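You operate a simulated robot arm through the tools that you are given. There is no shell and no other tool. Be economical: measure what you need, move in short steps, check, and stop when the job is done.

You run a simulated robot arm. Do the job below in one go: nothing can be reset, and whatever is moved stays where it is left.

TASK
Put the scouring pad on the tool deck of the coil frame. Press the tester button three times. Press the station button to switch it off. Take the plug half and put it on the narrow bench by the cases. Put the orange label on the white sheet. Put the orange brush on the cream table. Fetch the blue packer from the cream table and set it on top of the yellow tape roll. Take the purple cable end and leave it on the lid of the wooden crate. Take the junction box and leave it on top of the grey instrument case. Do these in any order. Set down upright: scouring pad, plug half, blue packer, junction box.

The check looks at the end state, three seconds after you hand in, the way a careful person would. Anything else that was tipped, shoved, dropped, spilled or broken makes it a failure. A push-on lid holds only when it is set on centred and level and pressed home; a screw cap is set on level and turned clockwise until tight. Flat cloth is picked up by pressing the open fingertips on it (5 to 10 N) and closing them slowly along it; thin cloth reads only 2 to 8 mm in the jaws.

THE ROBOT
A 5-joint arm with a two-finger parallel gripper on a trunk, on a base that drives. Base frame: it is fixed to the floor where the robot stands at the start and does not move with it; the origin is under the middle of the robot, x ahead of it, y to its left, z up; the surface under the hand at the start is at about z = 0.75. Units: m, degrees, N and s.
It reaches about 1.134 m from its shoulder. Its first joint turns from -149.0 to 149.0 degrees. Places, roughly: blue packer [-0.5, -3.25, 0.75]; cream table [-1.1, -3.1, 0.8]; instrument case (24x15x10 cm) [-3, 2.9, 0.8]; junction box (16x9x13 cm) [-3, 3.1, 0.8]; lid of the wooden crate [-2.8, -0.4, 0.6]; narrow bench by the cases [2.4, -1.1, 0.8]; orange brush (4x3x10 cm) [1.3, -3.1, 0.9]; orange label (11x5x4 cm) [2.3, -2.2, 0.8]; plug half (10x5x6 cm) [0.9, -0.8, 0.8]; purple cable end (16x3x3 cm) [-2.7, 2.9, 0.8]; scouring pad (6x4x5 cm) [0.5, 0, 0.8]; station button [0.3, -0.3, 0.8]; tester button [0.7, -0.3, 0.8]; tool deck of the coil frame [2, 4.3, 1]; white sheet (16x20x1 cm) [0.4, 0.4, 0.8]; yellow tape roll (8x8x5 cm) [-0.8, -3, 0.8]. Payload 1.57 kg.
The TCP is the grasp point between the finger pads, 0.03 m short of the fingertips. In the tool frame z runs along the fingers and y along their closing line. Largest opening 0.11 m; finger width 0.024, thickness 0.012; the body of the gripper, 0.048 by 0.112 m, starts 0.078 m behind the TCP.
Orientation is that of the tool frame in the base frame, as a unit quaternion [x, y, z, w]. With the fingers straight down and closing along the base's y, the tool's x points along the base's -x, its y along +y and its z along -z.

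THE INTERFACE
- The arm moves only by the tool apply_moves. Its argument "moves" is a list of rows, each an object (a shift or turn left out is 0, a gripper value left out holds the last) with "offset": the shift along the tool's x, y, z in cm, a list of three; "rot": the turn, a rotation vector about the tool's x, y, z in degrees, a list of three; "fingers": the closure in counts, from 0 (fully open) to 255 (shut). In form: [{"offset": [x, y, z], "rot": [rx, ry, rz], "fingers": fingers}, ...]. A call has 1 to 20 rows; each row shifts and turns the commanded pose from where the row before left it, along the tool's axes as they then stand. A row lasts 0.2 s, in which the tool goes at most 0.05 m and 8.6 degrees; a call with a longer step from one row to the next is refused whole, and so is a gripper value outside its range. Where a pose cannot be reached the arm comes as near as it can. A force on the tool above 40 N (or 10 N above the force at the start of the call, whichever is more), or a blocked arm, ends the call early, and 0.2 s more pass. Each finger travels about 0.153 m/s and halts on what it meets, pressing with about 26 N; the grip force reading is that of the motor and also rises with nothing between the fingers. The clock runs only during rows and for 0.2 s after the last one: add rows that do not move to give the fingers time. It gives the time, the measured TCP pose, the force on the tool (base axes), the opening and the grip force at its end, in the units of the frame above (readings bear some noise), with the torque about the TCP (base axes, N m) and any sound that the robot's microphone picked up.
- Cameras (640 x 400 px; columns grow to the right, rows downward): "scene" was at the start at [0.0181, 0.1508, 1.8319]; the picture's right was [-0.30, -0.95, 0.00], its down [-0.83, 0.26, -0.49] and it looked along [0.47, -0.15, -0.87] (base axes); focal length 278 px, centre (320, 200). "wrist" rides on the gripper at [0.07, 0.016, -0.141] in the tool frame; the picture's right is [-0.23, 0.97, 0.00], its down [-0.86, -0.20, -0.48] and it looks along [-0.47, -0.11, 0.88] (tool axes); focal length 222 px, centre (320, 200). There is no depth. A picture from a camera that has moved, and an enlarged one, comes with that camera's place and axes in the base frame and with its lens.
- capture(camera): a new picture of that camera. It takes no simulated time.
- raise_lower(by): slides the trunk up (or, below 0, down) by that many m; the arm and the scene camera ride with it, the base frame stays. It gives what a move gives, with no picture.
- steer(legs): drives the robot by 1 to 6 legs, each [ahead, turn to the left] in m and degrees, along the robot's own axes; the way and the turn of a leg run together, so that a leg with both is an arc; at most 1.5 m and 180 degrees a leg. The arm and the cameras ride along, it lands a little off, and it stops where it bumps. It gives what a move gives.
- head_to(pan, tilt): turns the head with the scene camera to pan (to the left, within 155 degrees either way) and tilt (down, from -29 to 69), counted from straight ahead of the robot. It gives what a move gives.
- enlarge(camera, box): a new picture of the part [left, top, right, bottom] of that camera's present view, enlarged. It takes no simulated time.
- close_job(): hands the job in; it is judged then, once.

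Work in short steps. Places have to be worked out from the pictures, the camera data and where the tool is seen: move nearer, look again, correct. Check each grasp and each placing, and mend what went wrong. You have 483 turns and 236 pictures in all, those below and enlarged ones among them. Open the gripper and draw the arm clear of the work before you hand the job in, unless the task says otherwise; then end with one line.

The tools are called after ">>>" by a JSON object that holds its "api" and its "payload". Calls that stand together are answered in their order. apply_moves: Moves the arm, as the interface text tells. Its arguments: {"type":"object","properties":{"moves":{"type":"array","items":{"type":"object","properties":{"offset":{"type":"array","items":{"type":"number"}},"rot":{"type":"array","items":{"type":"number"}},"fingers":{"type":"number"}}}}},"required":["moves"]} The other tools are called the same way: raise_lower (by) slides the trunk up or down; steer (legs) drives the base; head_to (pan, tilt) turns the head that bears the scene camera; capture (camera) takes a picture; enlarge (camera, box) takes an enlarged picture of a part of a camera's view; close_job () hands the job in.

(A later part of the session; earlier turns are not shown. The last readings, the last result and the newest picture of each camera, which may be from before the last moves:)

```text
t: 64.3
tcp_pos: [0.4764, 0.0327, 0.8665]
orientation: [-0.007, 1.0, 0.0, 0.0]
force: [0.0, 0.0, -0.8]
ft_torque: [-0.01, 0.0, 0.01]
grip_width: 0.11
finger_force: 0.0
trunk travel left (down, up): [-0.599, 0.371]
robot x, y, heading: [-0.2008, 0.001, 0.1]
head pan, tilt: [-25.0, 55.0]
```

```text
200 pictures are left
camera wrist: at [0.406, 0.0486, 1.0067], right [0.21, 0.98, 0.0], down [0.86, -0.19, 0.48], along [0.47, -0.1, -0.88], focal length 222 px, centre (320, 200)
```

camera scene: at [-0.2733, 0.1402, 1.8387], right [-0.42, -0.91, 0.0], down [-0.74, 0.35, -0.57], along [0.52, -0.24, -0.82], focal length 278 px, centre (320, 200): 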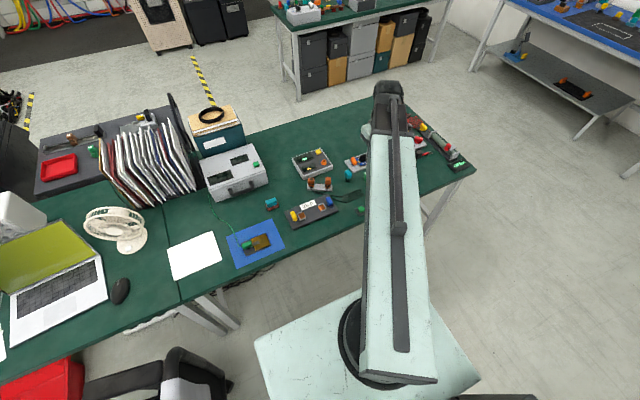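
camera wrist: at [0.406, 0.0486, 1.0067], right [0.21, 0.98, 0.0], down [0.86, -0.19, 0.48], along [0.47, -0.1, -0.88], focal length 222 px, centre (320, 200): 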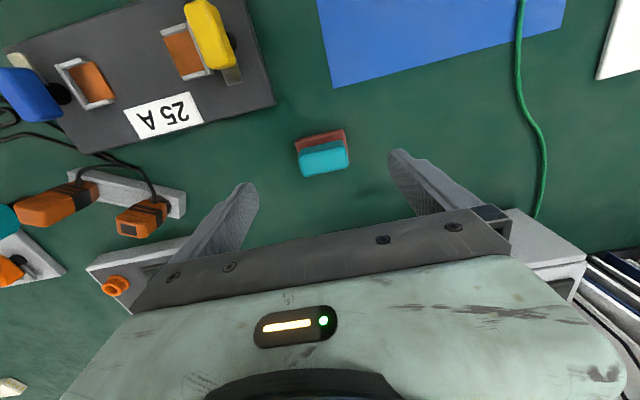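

It is aligned within a few millimetres. I nudge y, lower to grasp height and close.

>>> {"api": "apply_moves", "payload": {"moves": [{"offset": [0, 0.4, 0]}]}}

>>> {"api": "raise_lower", "payload": {"by": -0.08}}

>>> {"api": "apply_moves", "payload": {"moves": [{"fingers": 60}, {"fingers": 110}, {"fingers": 160}, {"fingers": 255}, {}, {}]}}

```text
t: 64.7
tcp_pos: [0.4775, 0.0364, 0.8658]
orientation: [-0.008, 1.0, 0.0, 0.0]
force: [-0.4, 0.5, -0.3]
ft_torque: [0.02, 0.01, 0.02]
grip_width: 0.1101
finger_force: 0.0
trunk travel left (down, up): [-0.599, 0.371]
robot x, y, heading: [-0.2005, -0.002, -0.0]
head pan, tilt: [-25.0, 55.0]
```

```text
t: 65.9
tcp_pos: [0.4765, 0.0362, 0.7865]
orientation: [-0.007, 1.0, 0.001, 0.0]
force: [0.1, 0.8, 0.2]
ft_torque: [0.01, 0.0, 0.01]
grip_width: 0.1096
finger_force: 0.1
trunk travel left (down, up): [-0.519, 0.451]
robot x, y, heading: [-0.1975, -0.0038, 0.0]
head pan, tilt: [-25.0, 55.0]
```

```text
t: 67.3
tcp_pos: [0.4777, 0.0366, 0.7868]
orientation: [-0.007, 1.0, 0.0, 0.0]
force: [-0.2, 0.9, 0.7]
ft_torque: [0.01, 0.01, 0.0]
grip_width: 0.055
finger_force: 25.6
trunk travel left (down, up): [-0.519, 0.451]
robot x, y, heading: [-0.2003, -0.0005, -0.1]
head pan, tilt: [-25.0, 55.0]
```

The pad is held at a 5.5 cm grip. I lift it and look at the grip.

>>> {"api": "raise_lower", "payload": {"by": 0.36}}

>>> {"api": "capture", "payload": {"camera": "wrist"}}

```text
t: 70.8
tcp_pos: [0.476, 0.0362, 1.145]
orientation: [-0.008, 1.0, 0.0, 0.0]
force: [-0.7, -0.4, 0.3]
ft_torque: [-0.02, 0.01, -0.02]
grip_width: 0.0546
finger_force: 26.0
trunk travel left (down, up): [-0.879, 0.091]
robot x, y, heading: [-0.1965, -0.0023, -0.2]
head pan, tilt: [-25.0, 55.0]
```

```text
199 pictures are left
camera wrist: at [0.4071, 0.0526, 1.2866], right [0.21, 0.98, 0.0], down [0.86, -0.19, 0.48], along [0.47, -0.1, -0.88], focal length 222 px, centre (320, 200)
```

wrist: 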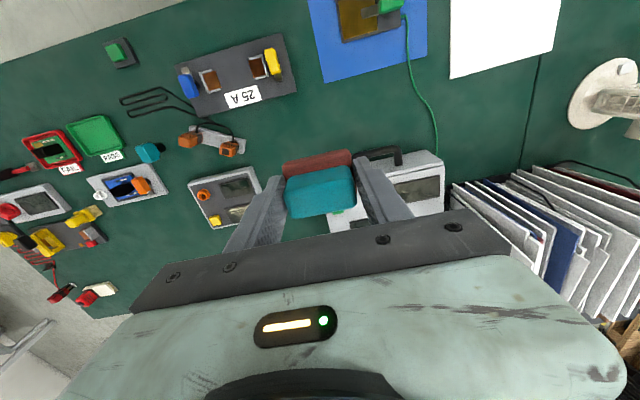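

The pad is held level. I drive around the chair and the bench's left end: back 1.1 m, turn left, ahead 3 m.

>>> {"api": "steer", "payload": {"legs": [[-1.1, 0], [0, 90], [1.5, 0], [1.4, 0]]}}

>>> {"api": "head_to", "payload": {"pan": -60, "tilt": 25}}

>>> {"api": "capture", "payload": {"camera": "scene"}}

```text
t: 94.0
tcp_pos: [-1.4429, 3.5833, 1.1459]
orientation: [0.718, -0.696, 0.0, -0.001]
force: [0.1, 0.0, 0.4]
ft_torque: [-0.01, 0.0, 0.0]
grip_width: 0.0551
finger_force: 26.3
trunk travel left (down, up): [-0.879, 0.091]
robot x, y, heading: [-1.3903, 2.9101, 91.3]
head pan, tilt: [-25.0, 55.0]
```

```text
t: 95.0
tcp_pos: [-1.4423, 3.5834, 1.1462]
orientation: [0.719, -0.695, 0.0, 0.0]
force: [0.0, -0.3, -0.7]
ft_torque: [0.02, -0.01, -0.02]
grip_width: 0.0552
finger_force: 26.2
trunk travel left (down, up): [-0.879, 0.091]
robot x, y, heading: [-1.3917, 2.9092, 91.4]
head pan, tilt: [-60.0, 25.0]
```

```text
198 pictures are left
camera scene: at [-1.482, 2.9092, 1.8956], right [0.52, -0.85, 0.0], down [-0.36, -0.22, -0.91], along [0.77, 0.47, -0.42], focal length 278 px, centre (320, 200)
```

scene: 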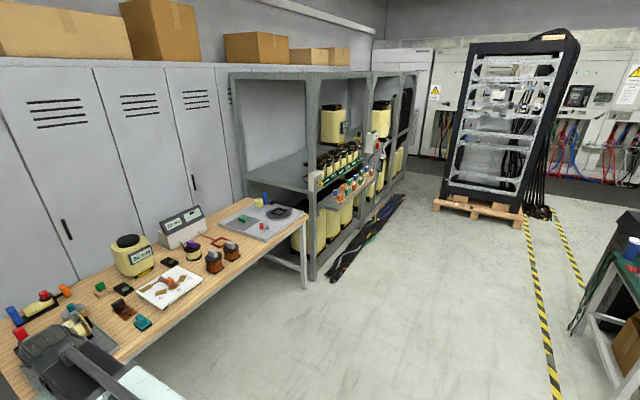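

My arm is next to the locker table, well above it. I turn right and move along the aisle toward the coil frame.

>>> {"api": "steer", "payload": {"legs": [[0, -90], [1.5, 0]]}}

>>> {"api": "head_to", "payload": {"pan": 30, "tilt": 25}}

>>> {"api": "capture", "payload": {"camera": "scene"}}

>>> {"api": "head_to", "payload": {"pan": -30, "tilt": 35}}

>>> {"api": "capture", "payload": {"camera": "scene"}}

```text
t: 106.5
tcp_pos: [0.8107, 2.9762, 1.1471]
orientation: [-0.017, 1.0, 0.0, 0.0]
force: [-0.2, -1.1, -0.8]
ft_torque: [0.01, -0.01, 0.03]
grip_width: 0.0551
finger_force: 26.3
trunk travel left (down, up): [-0.879, 0.091]
robot x, y, heading: [0.1337, 2.929, 1.3]
head pan, tilt: [-60.0, 25.0]
```

```text
t: 108.1
tcp_pos: [0.8087, 2.9767, 1.1462]
orientation: [-0.016, 1.0, 0.0, 0.0]
force: [0.1, 0.2, 0.3]
ft_torque: [0.03, -0.01, 0.0]
grip_width: 0.0552
finger_force: 26.4
trunk travel left (down, up): [-0.879, 0.091]
robot x, y, heading: [0.1328, 2.93, 1.2]
head pan, tilt: [30.0, 25.0]
```

```text
197 pictures are left
camera scene: at [0.1653, 3.1472, 1.8956], right [0.52, -0.86, 0.0], down [-0.36, -0.22, -0.91], along [0.78, 0.47, -0.42], focal length 278 px, centre (320, 200)
```

scene: 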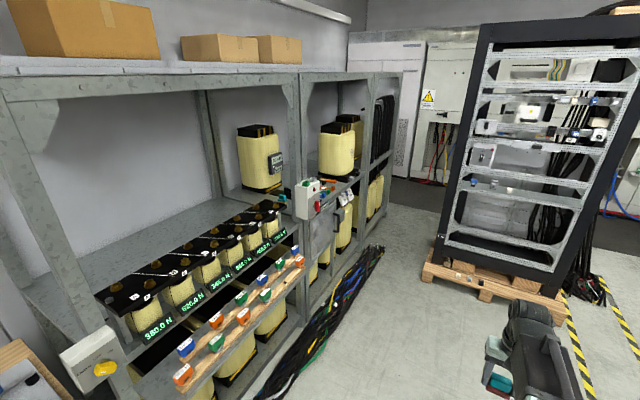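

```text
t: 109.4
tcp_pos: [0.8094, 2.9767, 1.1447]
orientation: [-0.017, 1.0, 0.0, 0.0]
force: [-0.3, 0.2, 0.2]
ft_torque: [0.01, 0.0, 0.03]
grip_width: 0.0549
finger_force: 25.6
trunk travel left (down, up): [-0.879, 0.091]
robot x, y, heading: [0.1374, 2.9281, 1.3]
head pan, tilt: [-30.0, 35.0]
```

```text
196 pictures are left
camera scene: at [0.1637, 3.0571, 1.8799], right [-0.48, -0.88, 0.0], down [-0.5, 0.28, -0.82], along [0.72, -0.39, -0.57], focal length 278 px, centre (320, 200)
```

scene: 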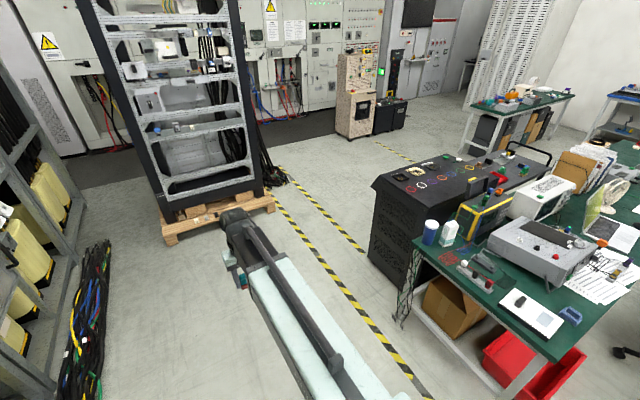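

The frame's second bay at about (2.0, 4.3) holds the tool deck. I turn the head and zoom in on it.

>>> {"api": "head_to", "payload": {"pan": 30, "tilt": 25}}

>>> {"api": "enlarge", "payload": {"camera": "scene", "box": [270, 110, 410, 260]}}

```text
t: 110.7
tcp_pos: [0.8095, 2.9756, 1.1469]
orientation: [-0.017, 1.0, 0.0, 0.0]
force: [0.2, -0.3, -0.8]
ft_torque: [0.03, -0.01, -0.04]
grip_width: 0.0553
finger_force: 26.1
trunk travel left (down, up): [-0.879, 0.091]
robot x, y, heading: [0.1325, 2.9274, 1.4]
head pan, tilt: [30.0, 25.0]
```

```text
2.67 times, centred on (340, 185) of scene
camera zoom: at [0.1653, 3.1472, 1.8956], right [0.52, -0.86, 0.0], down [-0.36, -0.22, -0.91], along [0.78, 0.47, -0.42], focal length 740 px, centre (267, 240)
```

zoom: 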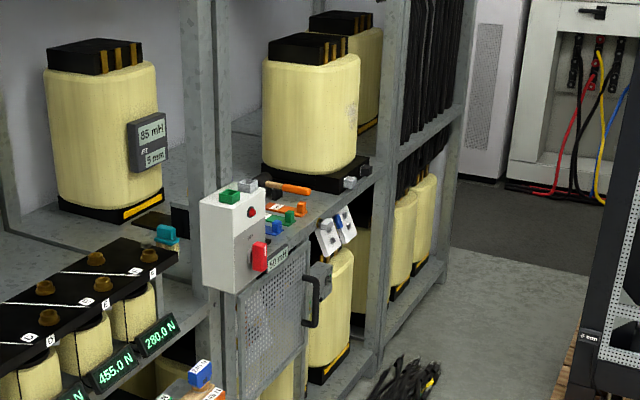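

I go 1.5 m along the aisle and then turn to face the tool deck.

>>> {"api": "steer", "payload": {"legs": [[1.48, 0], [0, 72]]}}

>>> {"api": "head_to", "payload": {"pan": 0, "tilt": 35}}

>>> {"api": "capture", "payload": {"camera": "scene"}}

>>> {"api": "capture", "payload": {"camera": "wrist"}}

```text
t: 121.1
tcp_pos: [1.7846, 3.5844, 1.1459]
orientation: [-0.588, 0.809, 0.0, 0.0]
force: [-0.6, -0.5, -0.1]
ft_torque: [0.02, -0.01, 0.05]
grip_width: 0.0552
finger_force: 26.2
trunk travel left (down, up): [-0.879, 0.091]
robot x, y, heading: [1.6114, 2.9298, 71.3]
head pan, tilt: [30.0, 25.0]
```

```text
t: 122.1
tcp_pos: [1.7856, 3.5846, 1.1456]
orientation: [-0.588, 0.809, 0.0, 0.0]
force: [0.4, -0.9, -0.3]
ft_torque: [-0.02, 0.01, 0.01]
grip_width: 0.0551
finger_force: 25.6
trunk travel left (down, up): [-0.879, 0.091]
robot x, y, heading: [1.6137, 2.9298, 71.5]
head pan, tilt: [0.0, 35.0]
```

```text
194 pictures are left
camera scene: at [1.4681, 3.0268, 1.8799], right [0.95, -0.32, 0.0], down [-0.18, -0.54, -0.82], along [0.26, 0.78, -0.57], focal length 278 px, centre (320, 200)
```

scene: 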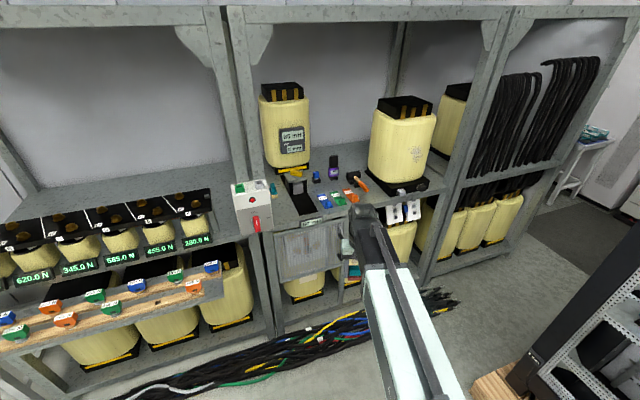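

```text
193 pictures are left
camera wrist: at [1.7492, 3.5236, 1.2866], right [-0.86, 0.52, 0.0], down [0.45, 0.75, 0.48], along [0.25, 0.41, -0.88], focal length 222 px, centre (320, 200)
```

wrist: 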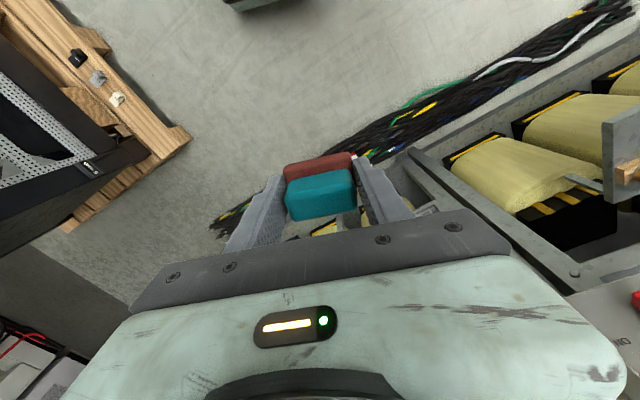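

I zoom in on the deck to find a free spot.

>>> {"api": "enlarge", "payload": {"camera": "scene", "box": [230, 140, 470, 250]}}

```text
2.67 times, centred on (350, 195) of scene
camera zoom: at [1.4681, 3.0268, 1.8799], right [0.95, -0.32, 0.0], down [-0.18, -0.54, -0.82], along [0.26, 0.78, -0.57], focal length 740 px, centre (240, 213)
```

zoom: 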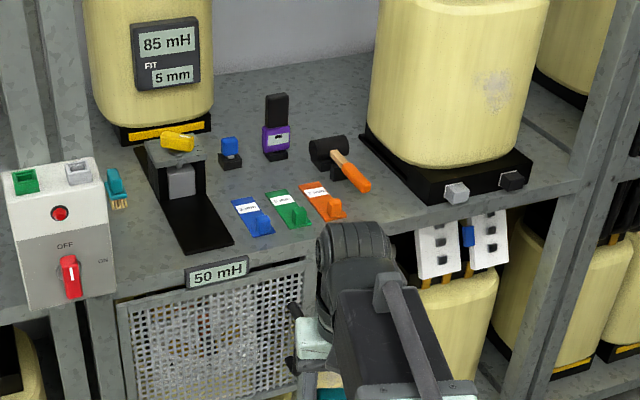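

There's a clear spot on the deck's front, between the hammer handle and the right coil, at about (2.17, 4.12). I raise fully and drive in closer.

>>> {"api": "raise_lower", "payload": {"by": 0.085}}

>>> {"api": "steer", "payload": {"legs": [[0.42, 0]]}}

>>> {"api": "head_to", "payload": {"pan": 0, "tilt": 50}}

>>> {"api": "capture", "payload": {"camera": "scene"}}

>>> {"api": "capture", "payload": {"camera": "wrist"}}

```text
t: 123.3
tcp_pos: [1.7856, 3.584, 1.2314]
orientation: [-0.589, 0.808, 0.0, 0.0]
force: [0.2, -0.6, -0.3]
ft_torque: [-0.02, -0.04, 0.02]
grip_width: 0.0552
finger_force: 26.1
trunk travel left (down, up): [-0.964, 0.006]
robot x, y, heading: [1.613, 2.9285, 71.2]
head pan, tilt: [0.0, 35.0]
```

```text
t: 125.9
tcp_pos: [1.9102, 3.9845, 1.2312]
orientation: [-0.593, 0.805, 0.0, 0.0]
force: [-0.1, -0.2, -0.8]
ft_torque: [0.03, 0.03, -0.03]
grip_width: 0.055
finger_force: 25.7
trunk travel left (down, up): [-0.964, 0.006]
robot x, y, heading: [1.7473, 3.3288, 72.1]
head pan, tilt: [0.0, 35.0]
```

```text
t: 126.6
tcp_pos: [1.9094, 3.9852, 1.2311]
orientation: [-0.593, 0.805, 0.0, 0.0]
force: [-0.3, 0.1, -0.3]
ft_torque: [0.02, 0.01, -0.02]
grip_width: 0.0553
finger_force: 26.1
trunk travel left (down, up): [-0.964, 0.006]
robot x, y, heading: [1.7488, 3.3272, 72.5]
head pan, tilt: [0.0, 50.0]
```

```text
191 pictures are left
camera scene: at [1.5968, 3.4119, 1.9432], right [0.95, -0.3, 0.0], down [-0.23, -0.73, -0.64], along [0.2, 0.61, -0.77], focal length 278 px, centre (320, 200)
```

scene: 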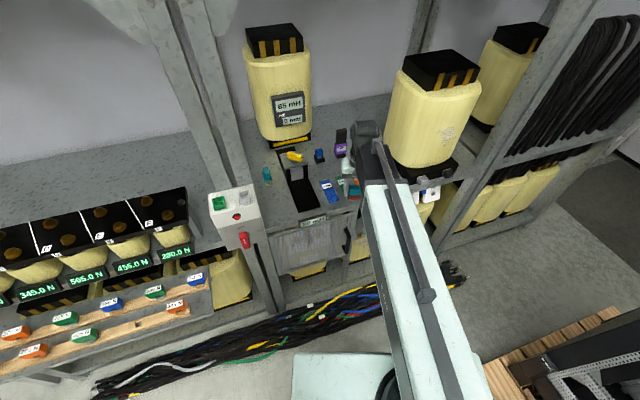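

```text
190 pictures are left
camera wrist: at [1.8742, 3.9238, 1.3716], right [-0.86, 0.51, 0.0], down [0.44, 0.76, 0.48], along [0.24, 0.41, -0.88], focal length 222 px, centre (320, 200)
```

wrist: 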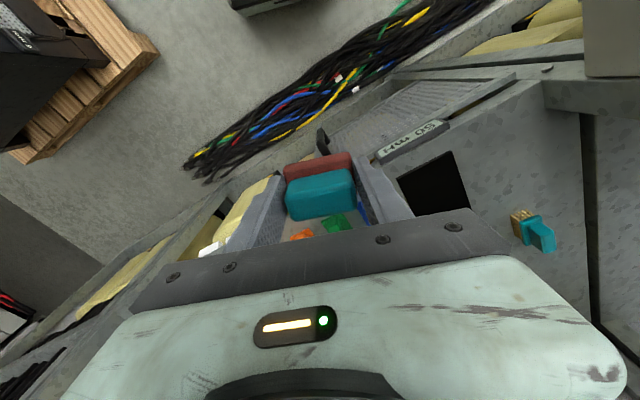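

The tool is clear. I shift to above (2.17, 4.12) and turn the tool to line the pad up with the shelf edge.

>>> {"api": "apply_moves", "payload": {"moves": [{"offset": [-2.95, -2.97, 0]}, {"offset": [-2.95, -2.97, 0]}, {"offset": [-2.95, -2.97, 0]}, {"offset": [-2.95, -2.97, 0]}, {"offset": [-2.95, -2.97, 0]}, {"offset": [-2.95, -2.97, 0]}, {"offset": [-2.95, -2.97, 0]}, {"rot": [0, 0, -8.5]}, {"rot": [0, 0, -8.5]}, {}]}}

>>> {"api": "capture", "payload": {"camera": "scene"}}

>>> {"api": "capture", "payload": {"camera": "wrist"}}

```text
t: 128.8
tcp_pos: [2.1713, 4.1211, 1.2311]
orientation: [-0.707, 0.708, 0.0, 0.0]
force: [0.0, -0.1, -0.7]
ft_torque: [-0.01, -0.01, -0.04]
grip_width: 0.055
finger_force: 26.0
trunk travel left (down, up): [-0.964, 0.006]
robot x, y, heading: [1.7487, 3.328, 72.3]
head pan, tilt: [0.0, 50.0]
```

```text
189 pictures are left
camera scene: at [1.5969, 3.4117, 1.9432], right [0.95, -0.3, 0.0], down [-0.23, -0.73, -0.64], along [0.2, 0.61, -0.77], focal length 278 px, centre (320, 200)
```

scene: 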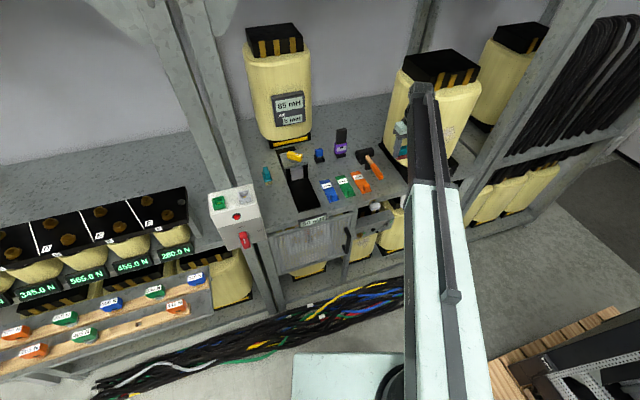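

```text
188 pictures are left
camera wrist: at [2.1552, 4.0535, 1.3716], right [-0.97, 0.23, 0.0], down [0.2, 0.85, 0.48], along [0.11, 0.47, -0.88], focal length 222 px, centre (320, 200)
```

wrist: 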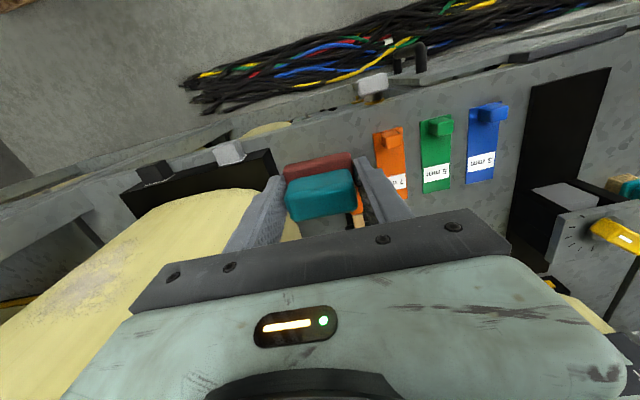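

I zoom in to see the deck edge around the landing point, near pixel (320, 131).

>>> {"api": "enlarge", "payload": {"camera": "wrist", "box": [200, 60, 440, 210]}}

>>> {"api": "enlarge", "payload": {"camera": "scene", "box": [300, 110, 480, 220]}}

```text
2.67 times, centred on (320, 135) of wrist
camera zoom: at [2.1552, 4.0535, 1.3716], right [-0.97, 0.23, 0.0], down [0.2, 0.85, 0.48], along [0.11, 0.47, -0.88], focal length 592 px, centre (320, 373)
```

zoom: 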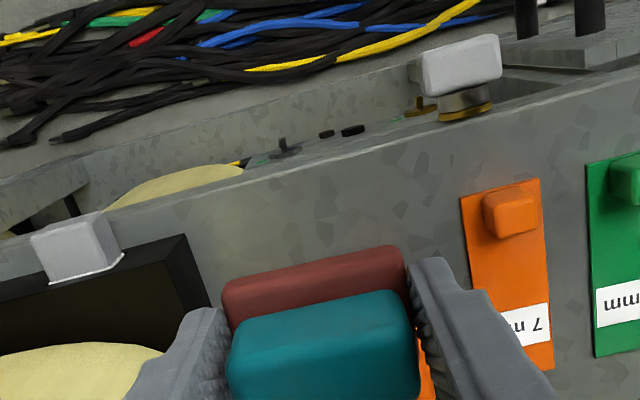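

```text
3.56 times, centred on (390, 165) of scene
camera zoom: at [1.5969, 3.4117, 1.9432], right [0.95, -0.3, 0.0], down [-0.23, -0.73, -0.64], along [0.2, 0.61, -0.77], focal length 987 px, centre (71, 324)
```

zoom: 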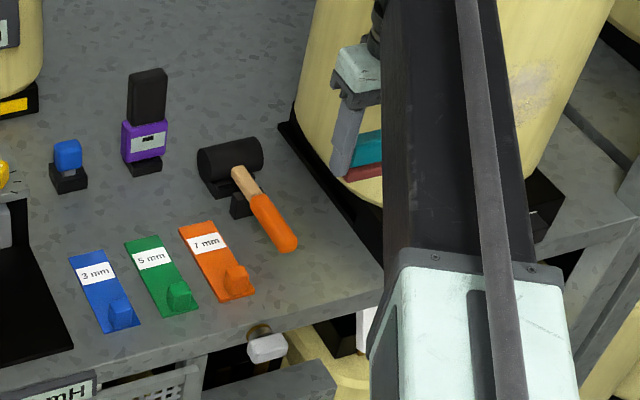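

The landing point is too close to the edge, so I shift 3 cm deeper and 1.2 cm left, then lower.

>>> {"api": "apply_moves", "payload": {"moves": [{"offset": [-3.0, 1.2, 0]}, {}]}}

>>> {"api": "raise_lower", "payload": {"by": -0.11}}

>>> {"api": "enlarge", "payload": {"camera": "wrist", "box": [200, 60, 440, 210]}}

>>> {"api": "enlarge", "payload": {"camera": "scene", "box": [300, 110, 480, 220]}}

```text
t: 129.4
tcp_pos: [2.1583, 4.1521, 1.231]
orientation: [-0.705, 0.709, 0.0, 0.0]
force: [0.2, 0.5, 0.1]
ft_torque: [0.0, 0.0, 0.01]
grip_width: 0.0547
finger_force: 25.9
trunk travel left (down, up): [-0.964, 0.006]
robot x, y, heading: [1.7476, 3.3286, 72.7]
head pan, tilt: [0.0, 50.0]
```

```text
t: 130.8
tcp_pos: [2.1596, 4.1516, 1.1213]
orientation: [-0.706, 0.709, 0.0, -0.001]
force: [0.4, 0.4, -1.0]
ft_torque: [-0.03, 0.01, 0.02]
grip_width: 0.0549
finger_force: 26.3
trunk travel left (down, up): [-0.854, 0.116]
robot x, y, heading: [1.7495, 3.329, 72.3]
head pan, tilt: [0.0, 50.0]
```

```text
2.67 times, centred on (320, 135) of wrist
camera zoom: at [2.1421, 4.0832, 1.2616], right [-0.97, 0.23, 0.0], down [0.2, 0.85, 0.48], along [0.11, 0.47, -0.88], focal length 592 px, centre (320, 373)
```

zoom: 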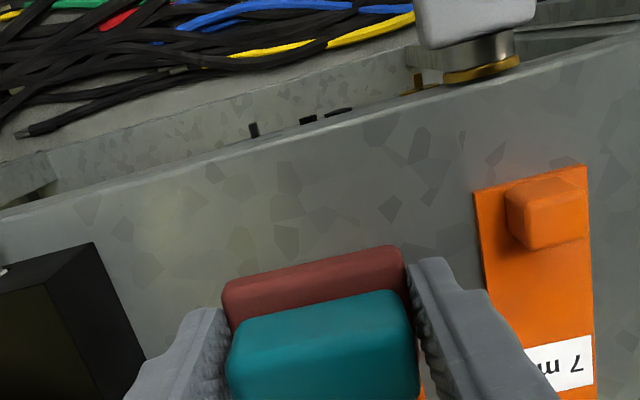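

```text
3.56 times, centred on (390, 165) of scene
camera zoom: at [1.5968, 3.4116, 1.8332], right [0.95, -0.3, 0.0], down [-0.23, -0.73, -0.64], along [0.2, 0.61, -0.77], focal length 987 px, centre (71, 324)
```

zoom: 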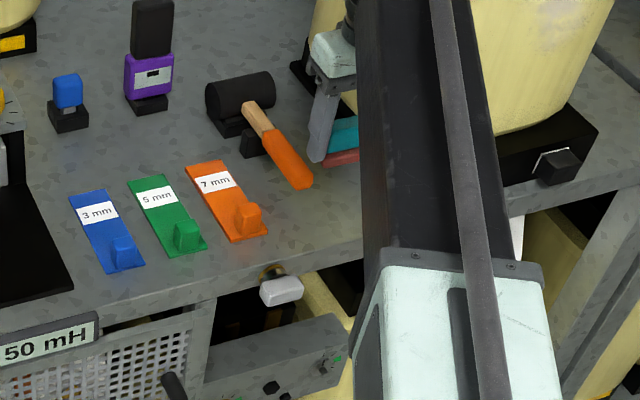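

The left finger would land on the hammer's handle tip, so I shift 2 cm to the right, between the handle and the coil base.

>>> {"api": "apply_moves", "payload": {"moves": [{"offset": [0.3, -2.0, 0]}, {}]}}

>>> {"api": "raise_lower", "payload": {"by": -0.025}}

>>> {"api": "capture", "payload": {"camera": "wrist"}}

>>> {"api": "enlarge", "payload": {"camera": "scene", "box": [300, 110, 480, 220]}}

```text
t: 131.4
tcp_pos: [2.1807, 4.1497, 1.1212]
orientation: [-0.706, 0.708, -0.001, 0.0]
force: [0.4, -0.6, -0.4]
ft_torque: [0.01, -0.03, 0.0]
grip_width: 0.0551
finger_force: 26.2
trunk travel left (down, up): [-0.854, 0.116]
robot x, y, heading: [1.7477, 3.3266, 72.5]
head pan, tilt: [0.0, 50.0]
```

```text
t: 132.2
tcp_pos: [2.1804, 4.1496, 1.0961]
orientation: [-0.706, 0.708, 0.001, 0.001]
force: [-0.1, -0.8, 0.0]
ft_torque: [0.0, 0.01, 0.04]
grip_width: 0.0548
finger_force: 26.1
trunk travel left (down, up): [-0.829, 0.141]
robot x, y, heading: [1.7491, 3.3296, 72.1]
head pan, tilt: [0.0, 50.0]
```

```text
183 pictures are left
camera wrist: at [2.1633, 4.0806, 1.2366], right [-0.97, 0.23, 0.0], down [0.2, 0.85, 0.48], along [0.11, 0.47, -0.88], focal length 222 px, centre (320, 200)
```

wrist: 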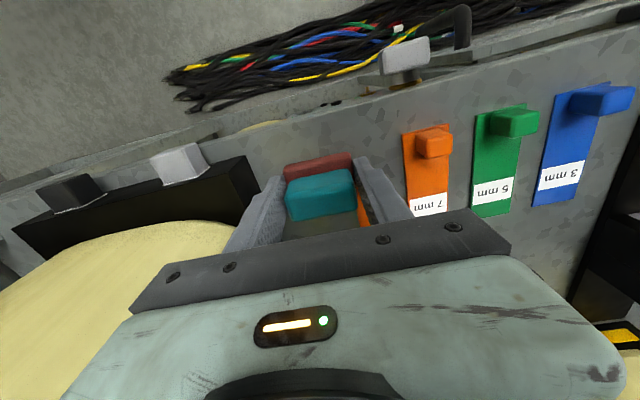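

```text
3.56 times, centred on (390, 165) of scene
camera zoom: at [1.5969, 3.4116, 1.8081], right [0.95, -0.3, 0.0], down [-0.23, -0.73, -0.64], along [0.2, 0.61, -0.77], focal length 987 px, centre (71, 324)
```

zoom: 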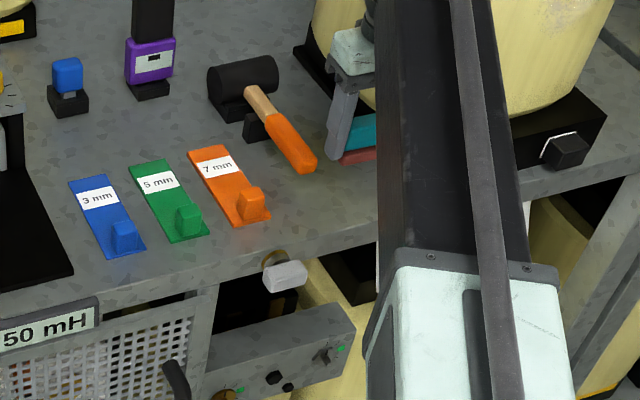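

It clears on both sides. I lower to contact in small steps.

>>> {"api": "raise_lower", "payload": {"by": -0.015}}

>>> {"api": "raise_lower", "payload": {"by": -0.008}}

```text
t: 132.8
tcp_pos: [2.1798, 4.1497, 1.0811]
orientation: [-0.705, 0.709, -0.001, 0.0]
force: [-0.1, -0.3, -0.4]
ft_torque: [-0.01, -0.03, 0.02]
grip_width: 0.0551
finger_force: 25.8
trunk travel left (down, up): [-0.814, 0.156]
robot x, y, heading: [1.7513, 3.3302, 72.4]
head pan, tilt: [0.0, 50.0]
```

```text
t: 133.4
tcp_pos: [2.1796, 4.1496, 1.0724]
orientation: [-0.707, 0.708, 0.0, 0.0]
force: [-0.6, -0.3, -1.7]
ft_torque: [0.02, 0.0, 0.01]
grip_width: 0.0552
finger_force: 26.0
trunk travel left (down, up): [-0.806, 0.164]
robot x, y, heading: [1.7487, 3.3271, 72.5]
head pan, tilt: [0.0, 50.0]
```

No contact so far, so I continue in 6 mm steps.

>>> {"api": "raise_lower", "payload": {"by": -0.006}}

>>> {"api": "raise_lower", "payload": {"by": -0.005}}

>>> {"api": "enlarge", "payload": {"camera": "wrist", "box": [200, 60, 440, 210]}}

```text
t: 133.9
tcp_pos: [2.1807, 4.1489, 1.0668]
orientation: [-0.705, 0.709, 0.0, 0.0]
force: [0.2, -1.6, 0.2]
ft_torque: [-0.01, -0.03, 0.01]
grip_width: 0.0551
finger_force: 25.8
trunk travel left (down, up): [-0.8, 0.17]
robot x, y, heading: [1.7511, 3.3298, 72.4]
head pan, tilt: [0.0, 50.0]
```

```text
t: 134.4
tcp_pos: [2.18, 4.1487, 1.0631]
orientation: [-0.706, 0.708, 0.001, 0.001]
force: [-0.6, 0.2, -0.3]
ft_torque: [0.0, 0.0, 0.01]
grip_width: 0.0551
finger_force: 25.8
trunk travel left (down, up): [-0.795, 0.175]
robot x, y, heading: [1.7506, 3.3268, 71.9]
head pan, tilt: [0.0, 50.0]
```

```text
2.67 times, centred on (320, 135) of wrist
camera zoom: at [2.1633, 4.0806, 1.2026], right [-0.97, 0.23, 0.0], down [0.2, 0.85, 0.48], along [0.11, 0.47, -0.88], focal length 592 px, centre (320, 373)
```

zoom: 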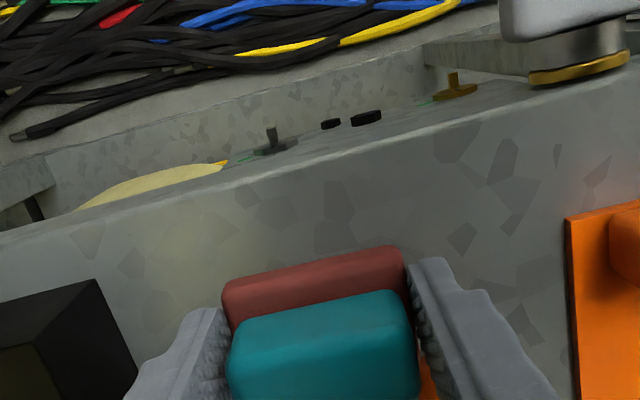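

It is still free, so I continue down gently.

>>> {"api": "raise_lower", "payload": {"by": -0.008}}

>>> {"api": "raise_lower", "payload": {"by": -0.008}}

>>> {"api": "raise_lower", "payload": {"by": -0.006}}

```text
t: 135.0
tcp_pos: [2.1811, 4.1493, 1.0543]
orientation: [-0.706, 0.709, 0.0, 0.0]
force: [0.6, 0.2, 0.0]
ft_torque: [0.01, 0.0, -0.01]
grip_width: 0.0552
finger_force: 26.2
trunk travel left (down, up): [-0.787, 0.183]
robot x, y, heading: [1.7501, 3.3243, 72.2]
head pan, tilt: [0.0, 50.0]
```

```text
t: 135.6
tcp_pos: [2.1798, 4.1496, 1.0456]
orientation: [-0.706, 0.708, 0.0, -0.001]
force: [-0.3, -0.1, 0.4]
ft_torque: [-0.03, 0.01, -0.02]
grip_width: 0.0553
finger_force: 26.7
trunk travel left (down, up): [-0.779, 0.191]
robot x, y, heading: [1.7486, 3.3274, 72.3]
head pan, tilt: [0.0, 50.0]
```

```text
t: 136.1
tcp_pos: [2.1799, 4.1499, 1.0395]
orientation: [-0.706, 0.708, -0.001, 0.001]
force: [0.4, -0.4, -0.5]
ft_torque: [0.01, -0.03, 0.01]
grip_width: 0.055
finger_force: 25.7
trunk travel left (down, up): [-0.773, 0.197]
robot x, y, heading: [1.7525, 3.3298, 72.4]
head pan, tilt: [0.0, 50.0]
```

I look again to judge the remaining gap.

>>> {"api": "capture", "payload": {"camera": "wrist"}}

>>> {"api": "enlarge", "payload": {"camera": "scene", "box": [300, 70, 480, 180]}}

```text
180 pictures are left
camera wrist: at [2.1632, 4.0806, 1.1806], right [-0.97, 0.23, 0.0], down [0.2, 0.85, 0.48], along [0.11, 0.47, -0.88], focal length 222 px, centre (320, 200)
```

wrist: 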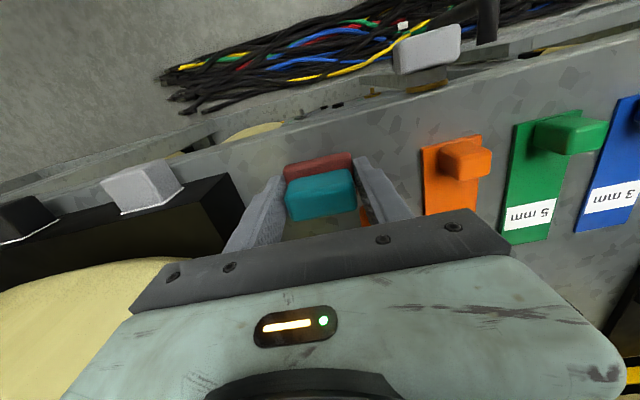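

```text
3.56 times, centred on (390, 125) of scene
camera zoom: at [1.5968, 3.4116, 1.7521], right [0.95, -0.3, 0.0], down [-0.23, -0.73, -0.64], along [0.2, 0.61, -0.77], focal length 987 px, centre (71, 467)
```

zoom: 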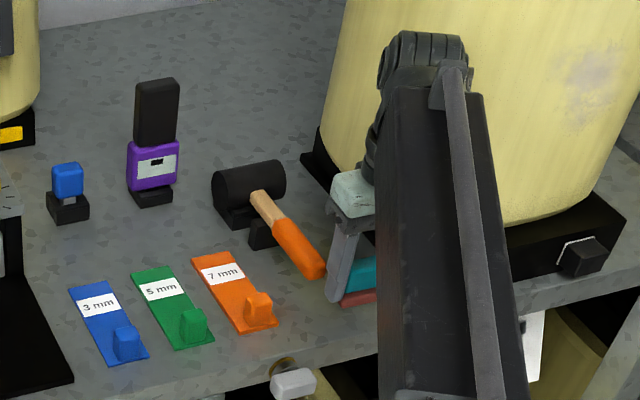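

The deck is lower than I had assumed, which also puts the handle tip closer. I shift another 1 cm to the right before going on down.

>>> {"api": "apply_moves", "payload": {"moves": [{"offset": [0.1, -1.0, 0]}, {}]}}

>>> {"api": "raise_lower", "payload": {"by": -0.008}}

>>> {"api": "raise_lower", "payload": {"by": -0.006}}

```text
t: 136.7
tcp_pos: [2.1894, 4.1483, 1.0402]
orientation: [-0.705, 0.709, 0.0, 0.0]
force: [0.0, -0.7, -0.4]
ft_torque: [0.02, 0.0, 0.01]
grip_width: 0.0551
finger_force: 25.7
trunk travel left (down, up): [-0.773, 0.197]
robot x, y, heading: [1.7537, 3.3254, 72.2]
head pan, tilt: [0.0, 50.0]
```

```text
t: 137.3
tcp_pos: [2.1892, 4.1471, 1.032]
orientation: [-0.706, 0.708, 0.001, 0.0]
force: [-0.3, 0.0, -0.7]
ft_torque: [0.0, -0.01, -0.02]
grip_width: 0.055
finger_force: 26.0
trunk travel left (down, up): [-0.765, 0.205]
robot x, y, heading: [1.7496, 3.3293, 72.4]
head pan, tilt: [0.0, 50.0]
```

```text
t: 137.9
tcp_pos: [2.1893, 4.1502, 1.0248]
orientation: [-0.707, 0.708, 0.0, 0.001]
force: [0.0, 0.0, -0.1]
ft_torque: [0.0, 0.01, -0.02]
grip_width: 0.0554
finger_force: 26.5
trunk travel left (down, up): [-0.759, 0.211]
robot x, y, heading: [1.7481, 3.3257, 72.2]
head pan, tilt: [0.0, 50.0]
```

Still free, so I continue.

>>> {"api": "raise_lower", "payload": {"by": -0.006}}

>>> {"api": "raise_lower", "payload": {"by": -0.006}}

>>> {"api": "raise_lower", "payload": {"by": -0.005}}

```text
t: 138.4
tcp_pos: [2.1894, 4.1491, 1.0201]
orientation: [-0.706, 0.708, -0.001, 0.0]
force: [-0.2, -0.8, -1.5]
ft_torque: [-0.01, 0.01, -0.02]
grip_width: 0.0548
finger_force: 25.7
trunk travel left (down, up): [-0.753, 0.217]
robot x, y, heading: [1.7527, 3.3258, 72.4]
head pan, tilt: [0.0, 50.0]
```

```text
t: 139.0
tcp_pos: [2.1897, 4.147, 1.0161]
orientation: [-0.706, 0.708, 0.0, 0.002]
force: [5.5, 9.8, 26.3]
ft_torque: [0.29, -0.15, -0.01]
grip_width: 0.0551
finger_force: 25.8
trunk travel left (down, up): [-0.747, 0.223]
robot x, y, heading: [1.75, 3.3279, 72.3]
head pan, tilt: [0.0, 50.0]
```

```text
t: 139.5
tcp_pos: [2.1886, 4.1468, 1.0118]
orientation: [-0.706, 0.709, 0.0, 0.0]
force: [1.3, 1.6, 29.7]
ft_torque: [0.05, -0.08, 0.01]
grip_width: 0.0551
finger_force: 26.0
trunk travel left (down, up): [-0.742, 0.228]
robot x, y, heading: [1.7493, 3.3265, 72.1]
head pan, tilt: [0.0, 50.0]
```

Contact came at about z 1.018. I ease up 4 mm, open slightly and look.

>>> {"api": "raise_lower", "payload": {"by": 0.004}}

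>>> {"api": "apply_moves", "payload": {"moves": [{"fingers": 110}, {"fingers": 98}, {}]}}

>>> {"api": "capture", "payload": {"camera": "wrist"}}

```text
t: 140.0
tcp_pos: [2.1898, 4.1485, 1.0118]
orientation: [-0.706, 0.708, 0.0, 0.001]
force: [0.4, 0.2, -0.7]
ft_torque: [0.01, -0.02, 0.01]
grip_width: 0.0552
finger_force: 26.2
trunk travel left (down, up): [-0.746, 0.224]
robot x, y, heading: [1.7522, 3.3257, 72.3]
head pan, tilt: [0.0, 50.0]
```

```text
t: 140.8
tcp_pos: [2.1903, 4.1481, 1.0135]
orientation: [-0.706, 0.709, 0.0, 0.0]
force: [0.3, 0.3, -0.4]
ft_torque: [0.03, -0.02, -0.03]
grip_width: 0.0676
finger_force: 0.1
trunk travel left (down, up): [-0.746, 0.224]
robot x, y, heading: [1.7513, 3.3312, 72.3]
head pan, tilt: [0.0, 50.0]
```

```text
178 pictures are left
camera wrist: at [2.1731, 4.0794, 1.1536], right [-0.97, 0.23, 0.0], down [0.2, 0.85, 0.48], along [0.11, 0.47, -0.88], focal length 222 px, centre (320, 200)
```

wrist: 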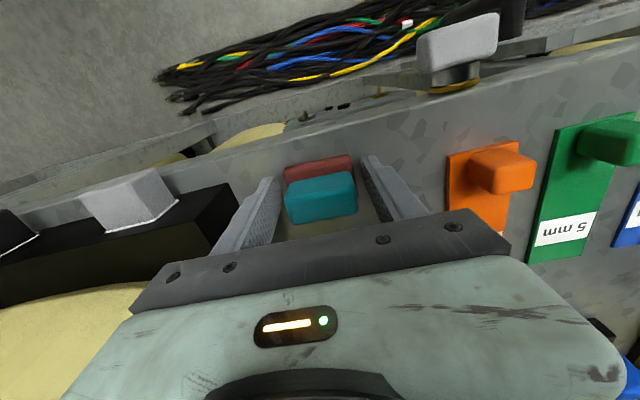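

The pad is released, so I rise straight up and check it.

>>> {"api": "raise_lower", "payload": {"by": 0.2}}

>>> {"api": "enlarge", "payload": {"camera": "wrist", "box": [200, 60, 440, 210]}}

```text
t: 143.0
tcp_pos: [2.1902, 4.1483, 1.2129]
orientation: [-0.706, 0.708, 0.0, 0.0]
force: [0.6, -0.6, -0.7]
ft_torque: [0.02, 0.01, 0.02]
grip_width: 0.0678
finger_force: 0.0
trunk travel left (down, up): [-0.946, 0.024]
robot x, y, heading: [1.7501, 3.327, 72.0]
head pan, tilt: [0.0, 50.0]
```

```text
2.67 times, centred on (320, 135) of wrist
camera zoom: at [2.1731, 4.0795, 1.3535], right [-0.97, 0.23, 0.0], down [0.2, 0.85, 0.48], along [0.11, 0.47, -0.88], focal length 592 px, centre (320, 373)
```

zoom: 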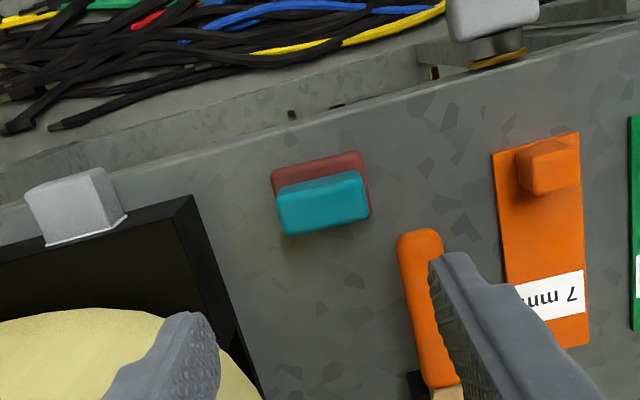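

The pad stands upright on the deck. I retract, back out, and turn to head for the bench with the junction box.

>>> {"api": "apply_moves", "payload": {"moves": [{"offset": [4, 1, 0], "fingers": 0}, {"offset": [4, 1, 0]}, {"offset": [4, 1, 0]}, {"offset": [4, 1, 0]}, {"offset": [4, 1, 0]}, {"offset": [4, 1, 0]}]}}

>>> {"api": "steer", "payload": {"legs": [[-0.42, 0], [0, 108]]}}

>>> {"api": "head_to", "payload": {"pan": 0, "tilt": 15}}

>>> {"api": "capture", "payload": {"camera": "scene"}}

```text
t: 144.4
tcp_pos: [2.1291, 3.9077, 1.2132]
orientation: [-0.706, 0.708, 0.0, 0.0]
force: [0.5, 0.4, -0.9]
ft_torque: [-0.04, 0.01, 0.01]
grip_width: 0.1102
finger_force: 0.0
out of reach, approached as far as the arm can: row 3, 6
trunk travel left (down, up): [-0.946, 0.024]
robot x, y, heading: [1.749, 3.3311, 72.4]
head pan, tilt: [0.0, 50.0]
```

```text
t: 151.6
tcp_pos: [0.9467, 3.096, 1.2137]
orientation: [0.986, 0.165, 0.0, -0.001]
force: [-0.7, 0.1, -0.7]
ft_torque: [-0.03, 0.01, -0.01]
grip_width: 0.1102
finger_force: 0.1
trunk travel left (down, up): [-0.946, 0.024]
robot x, y, heading: [1.6205, 2.949, -179.1]
head pan, tilt: [0.0, 50.0]
```

```text
t: 152.6
tcp_pos: [0.9456, 3.0969, 1.2136]
orientation: [0.986, 0.164, 0.0, 0.0]
force: [-0.1, 0.7, -0.1]
ft_torque: [0.0, -0.04, -0.02]
grip_width: 0.1102
finger_force: 0.0
trunk travel left (down, up): [-0.946, 0.024]
robot x, y, heading: [1.6209, 2.9538, -179.1]
head pan, tilt: [0.0, 15.0]
```

```text
176 pictures are left
camera scene: at [1.5741, 2.7817, 1.9788], right [-0.02, 1.0, 0.0], down [0.26, 0.0, -0.97], along [-0.97, -0.02, -0.26], focal length 278 px, centre (320, 200)
```

scene: 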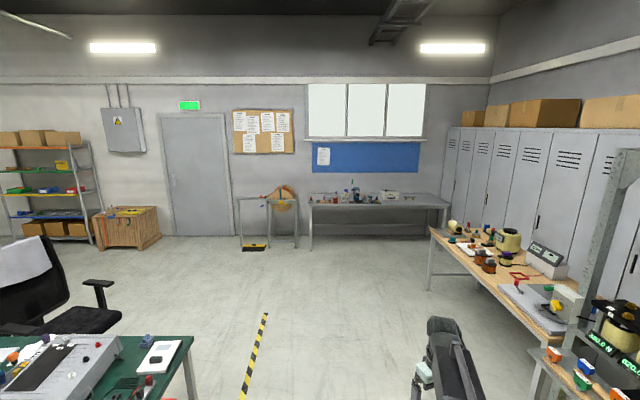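

The grey bench is straight ahead. I drive 3.1 m toward it.

>>> {"api": "steer", "payload": {"legs": [[1.5, 0], [1.5, 0], [0.2, 0]]}}

>>> {"api": "head_to", "payload": {"pan": 0, "tilt": 30}}

>>> {"api": "capture", "payload": {"camera": "scene"}}

```text
t: 168.5
tcp_pos: [-2.3196, 3.0263, 1.2125]
orientation: [0.986, 0.169, 0.001, 0.0]
force: [-0.6, -0.6, -1.0]
ft_torque: [0.0, -0.05, 0.01]
grip_width: 0.1102
finger_force: 0.1
trunk travel left (down, up): [-0.946, 0.024]
robot x, y, heading: [-1.6424, 2.8886, -178.5]
head pan, tilt: [0.0, 15.0]
```

```text
t: 169.3
tcp_pos: [-2.3202, 3.0266, 1.2134]
orientation: [0.986, 0.169, 0.0, 0.0]
force: [0.1, 0.3, 1.3]
ft_torque: [-0.01, 0.05, -0.03]
grip_width: 0.1102
finger_force: 0.0
trunk travel left (down, up): [-0.946, 0.024]
robot x, y, heading: [-1.6475, 2.885, -178.4]
head pan, tilt: [0.0, 30.0]
```

```text
175 pictures are left
camera scene: at [-1.6868, 2.7172, 1.9547], right [-0.03, 1.0, 0.0], down [0.5, 0.01, -0.87], along [-0.87, -0.02, -0.5], focal length 278 px, centre (320, 200)
```

scene: 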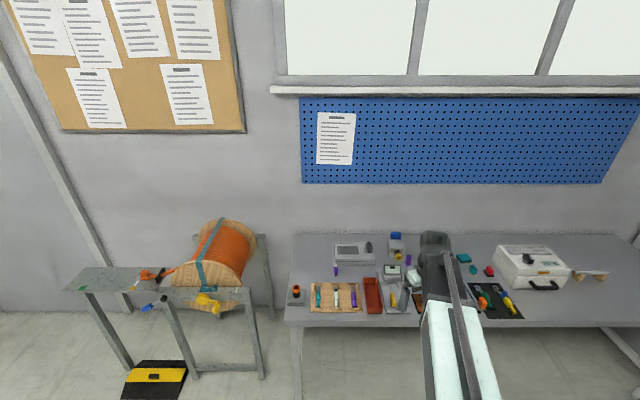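

I zoom in on the bench contents.

>>> {"api": "enlarge", "payload": {"camera": "scene", "box": [280, 220, 440, 320]}}

>>> {"api": "enlarge", "payload": {"camera": "scene", "box": [440, 220, 620, 332]}}

>>> {"api": "capture", "payload": {"camera": "wrist"}}

```text
4.00 times, centred on (360, 270) of scene
camera zoom: at [-1.6868, 2.7172, 1.9547], right [-0.03, 1.0, 0.0], down [0.5, 0.01, -0.87], along [-0.87, -0.02, -0.5], focal length 1110 px, centre (160, -80)
```

zoom: 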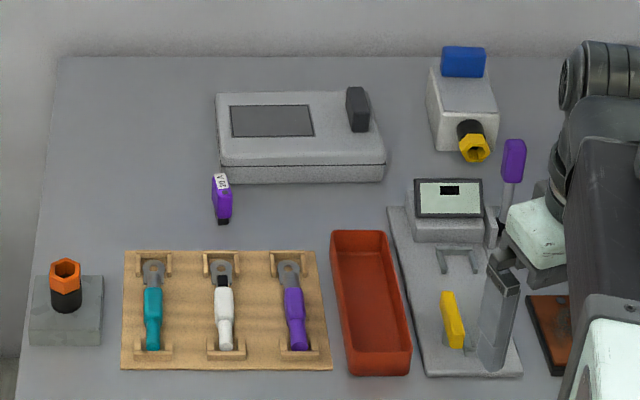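

```text
3.56 times, centred on (530, 276) of scene
camera zoom: at [-1.6868, 2.7172, 1.9547], right [-0.03, 1.0, 0.0], down [0.5, 0.01, -0.87], along [-0.87, -0.02, -0.5], focal length 987 px, centre (-427, -70)
```

zoom: 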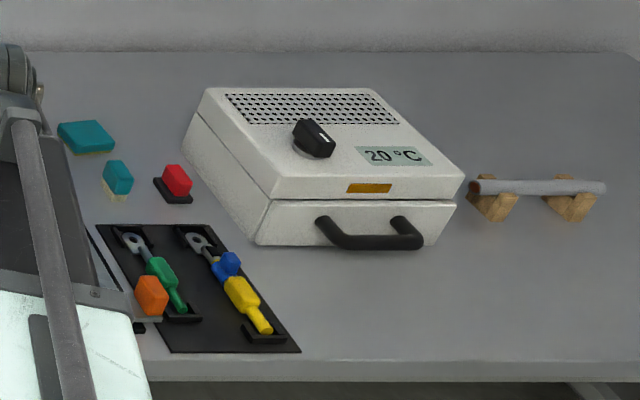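

```text
172 pictures are left
camera wrist: at [-2.2486, 3.0352, 1.3536], right [0.11, -0.99, 0.0], down [-0.87, -0.1, 0.48], along [-0.48, -0.05, -0.88], focal length 222 px, centre (320, 200)
```

wrist: 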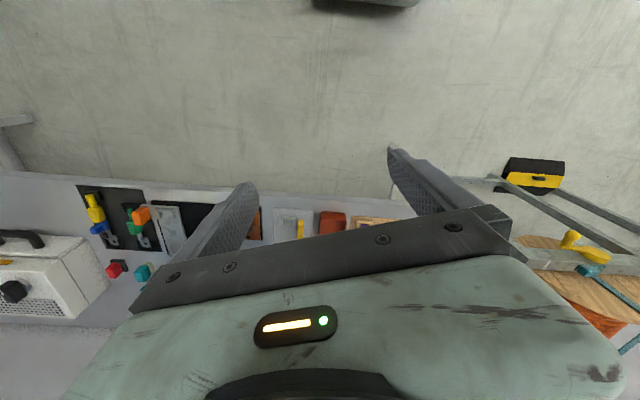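

The instrument case is at about (-3.02, 2.90), and the junction box with its blue top and yellow gland is at about (-3.08, 3.16). The purple cable end lies in its rack at about (-2.72, 2.865). I drive closer.

>>> {"api": "steer", "payload": {"legs": [[0.58, 0]]}}

>>> {"api": "capture", "payload": {"camera": "wrist"}}

>>> {"api": "head_to", "payload": {"pan": -10, "tilt": 50}}

>>> {"api": "capture", "payload": {"camera": "scene"}}

```text
t: 172.6
tcp_pos: [-2.8934, 3.0253, 1.2136]
orientation: [0.987, 0.161, 0.0, 0.0]
force: [-0.3, 0.8, -0.2]
ft_torque: [0.0, -0.01, 0.01]
grip_width: 0.1101
finger_force: 0.1
trunk travel left (down, up): [-0.946, 0.024]
robot x, y, heading: [-2.2205, 2.8762, -179.7]
head pan, tilt: [0.0, 30.0]
```

```text
171 pictures are left
camera wrist: at [-2.8222, 3.0334, 1.3534], right [0.09, -1.0, 0.0], down [-0.87, -0.08, 0.48], along [-0.48, -0.04, -0.88], focal length 222 px, centre (320, 200)
```

wrist: 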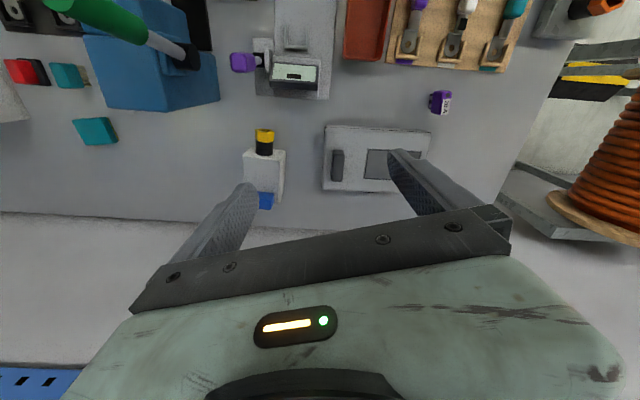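

```text
t: 173.4
tcp_pos: [-2.8931, 3.0262, 1.2125]
orientation: [0.987, 0.16, 0.0, -0.001]
force: [-0.1, -0.2, -0.1]
ft_torque: [0.02, 0.03, 0.01]
grip_width: 0.1102
finger_force: 0.0
trunk travel left (down, up): [-0.946, 0.024]
robot x, y, heading: [-2.2175, 2.8761, -179.7]
head pan, tilt: [-10.0, 50.0]
```

```text
170 pictures are left
camera scene: at [-2.2504, 2.7201, 1.9252], right [0.17, 0.99, 0.0], down [0.76, -0.13, -0.64], along [-0.63, 0.11, -0.77], focal length 278 px, centre (320, 200)
```

scene: 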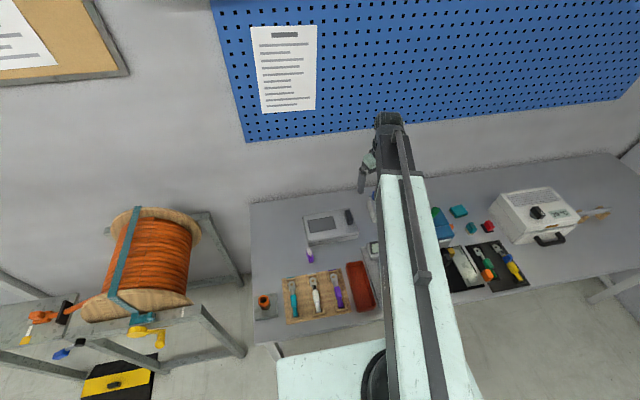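

I zoom in on the junction box and instrument case.

>>> {"api": "enlarge", "payload": {"camera": "wrist", "box": [200, 90, 480, 230]}}

>>> {"api": "enlarge", "payload": {"camera": "wrist", "box": [40, 0, 340, 200]}}

```text
2.29 times, centred on (340, 160) of wrist
camera zoom: at [-2.8217, 3.0334, 1.3537], right [0.09, -1.0, 0.0], down [-0.87, -0.08, 0.48], along [-0.48, -0.04, -0.88], focal length 508 px, centre (274, 291)
```

zoom: 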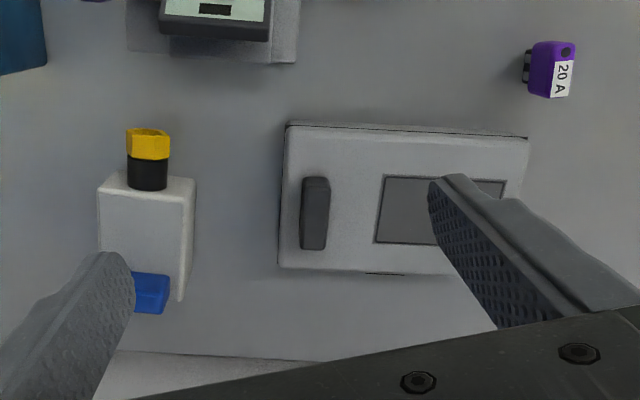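

```text
2.00 times, centred on (190, 100) of wrist
camera zoom: at [-2.8217, 3.0334, 1.3537], right [0.09, -1.0, 0.0], down [-0.87, -0.08, 0.48], along [-0.48, -0.04, -0.88], focal length 444 px, centre (580, 400)
```

zoom: 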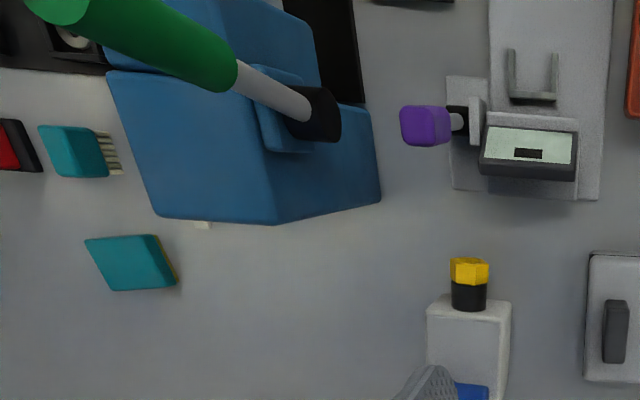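

A tall blue lever press stands next to the box. I check its height and how far away it is.

>>> {"api": "enlarge", "payload": {"camera": "scene", "box": [340, 150, 520, 300]}}

```text
2.67 times, centred on (430, 225) of scene
camera zoom: at [-2.2504, 2.7201, 1.9252], right [0.17, 0.99, 0.0], down [0.76, -0.13, -0.64], along [-0.63, 0.11, -0.77], focal length 740 px, centre (27, 133)
```

zoom: 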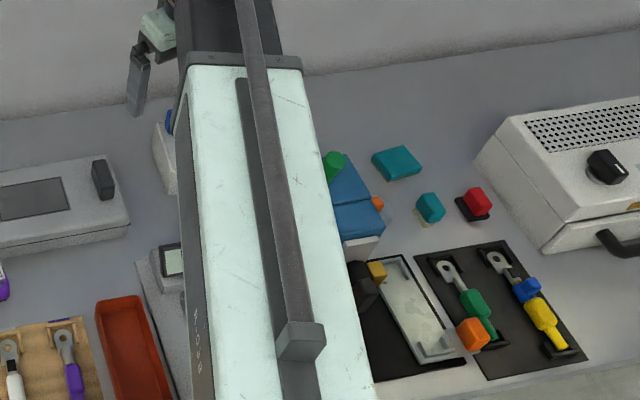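

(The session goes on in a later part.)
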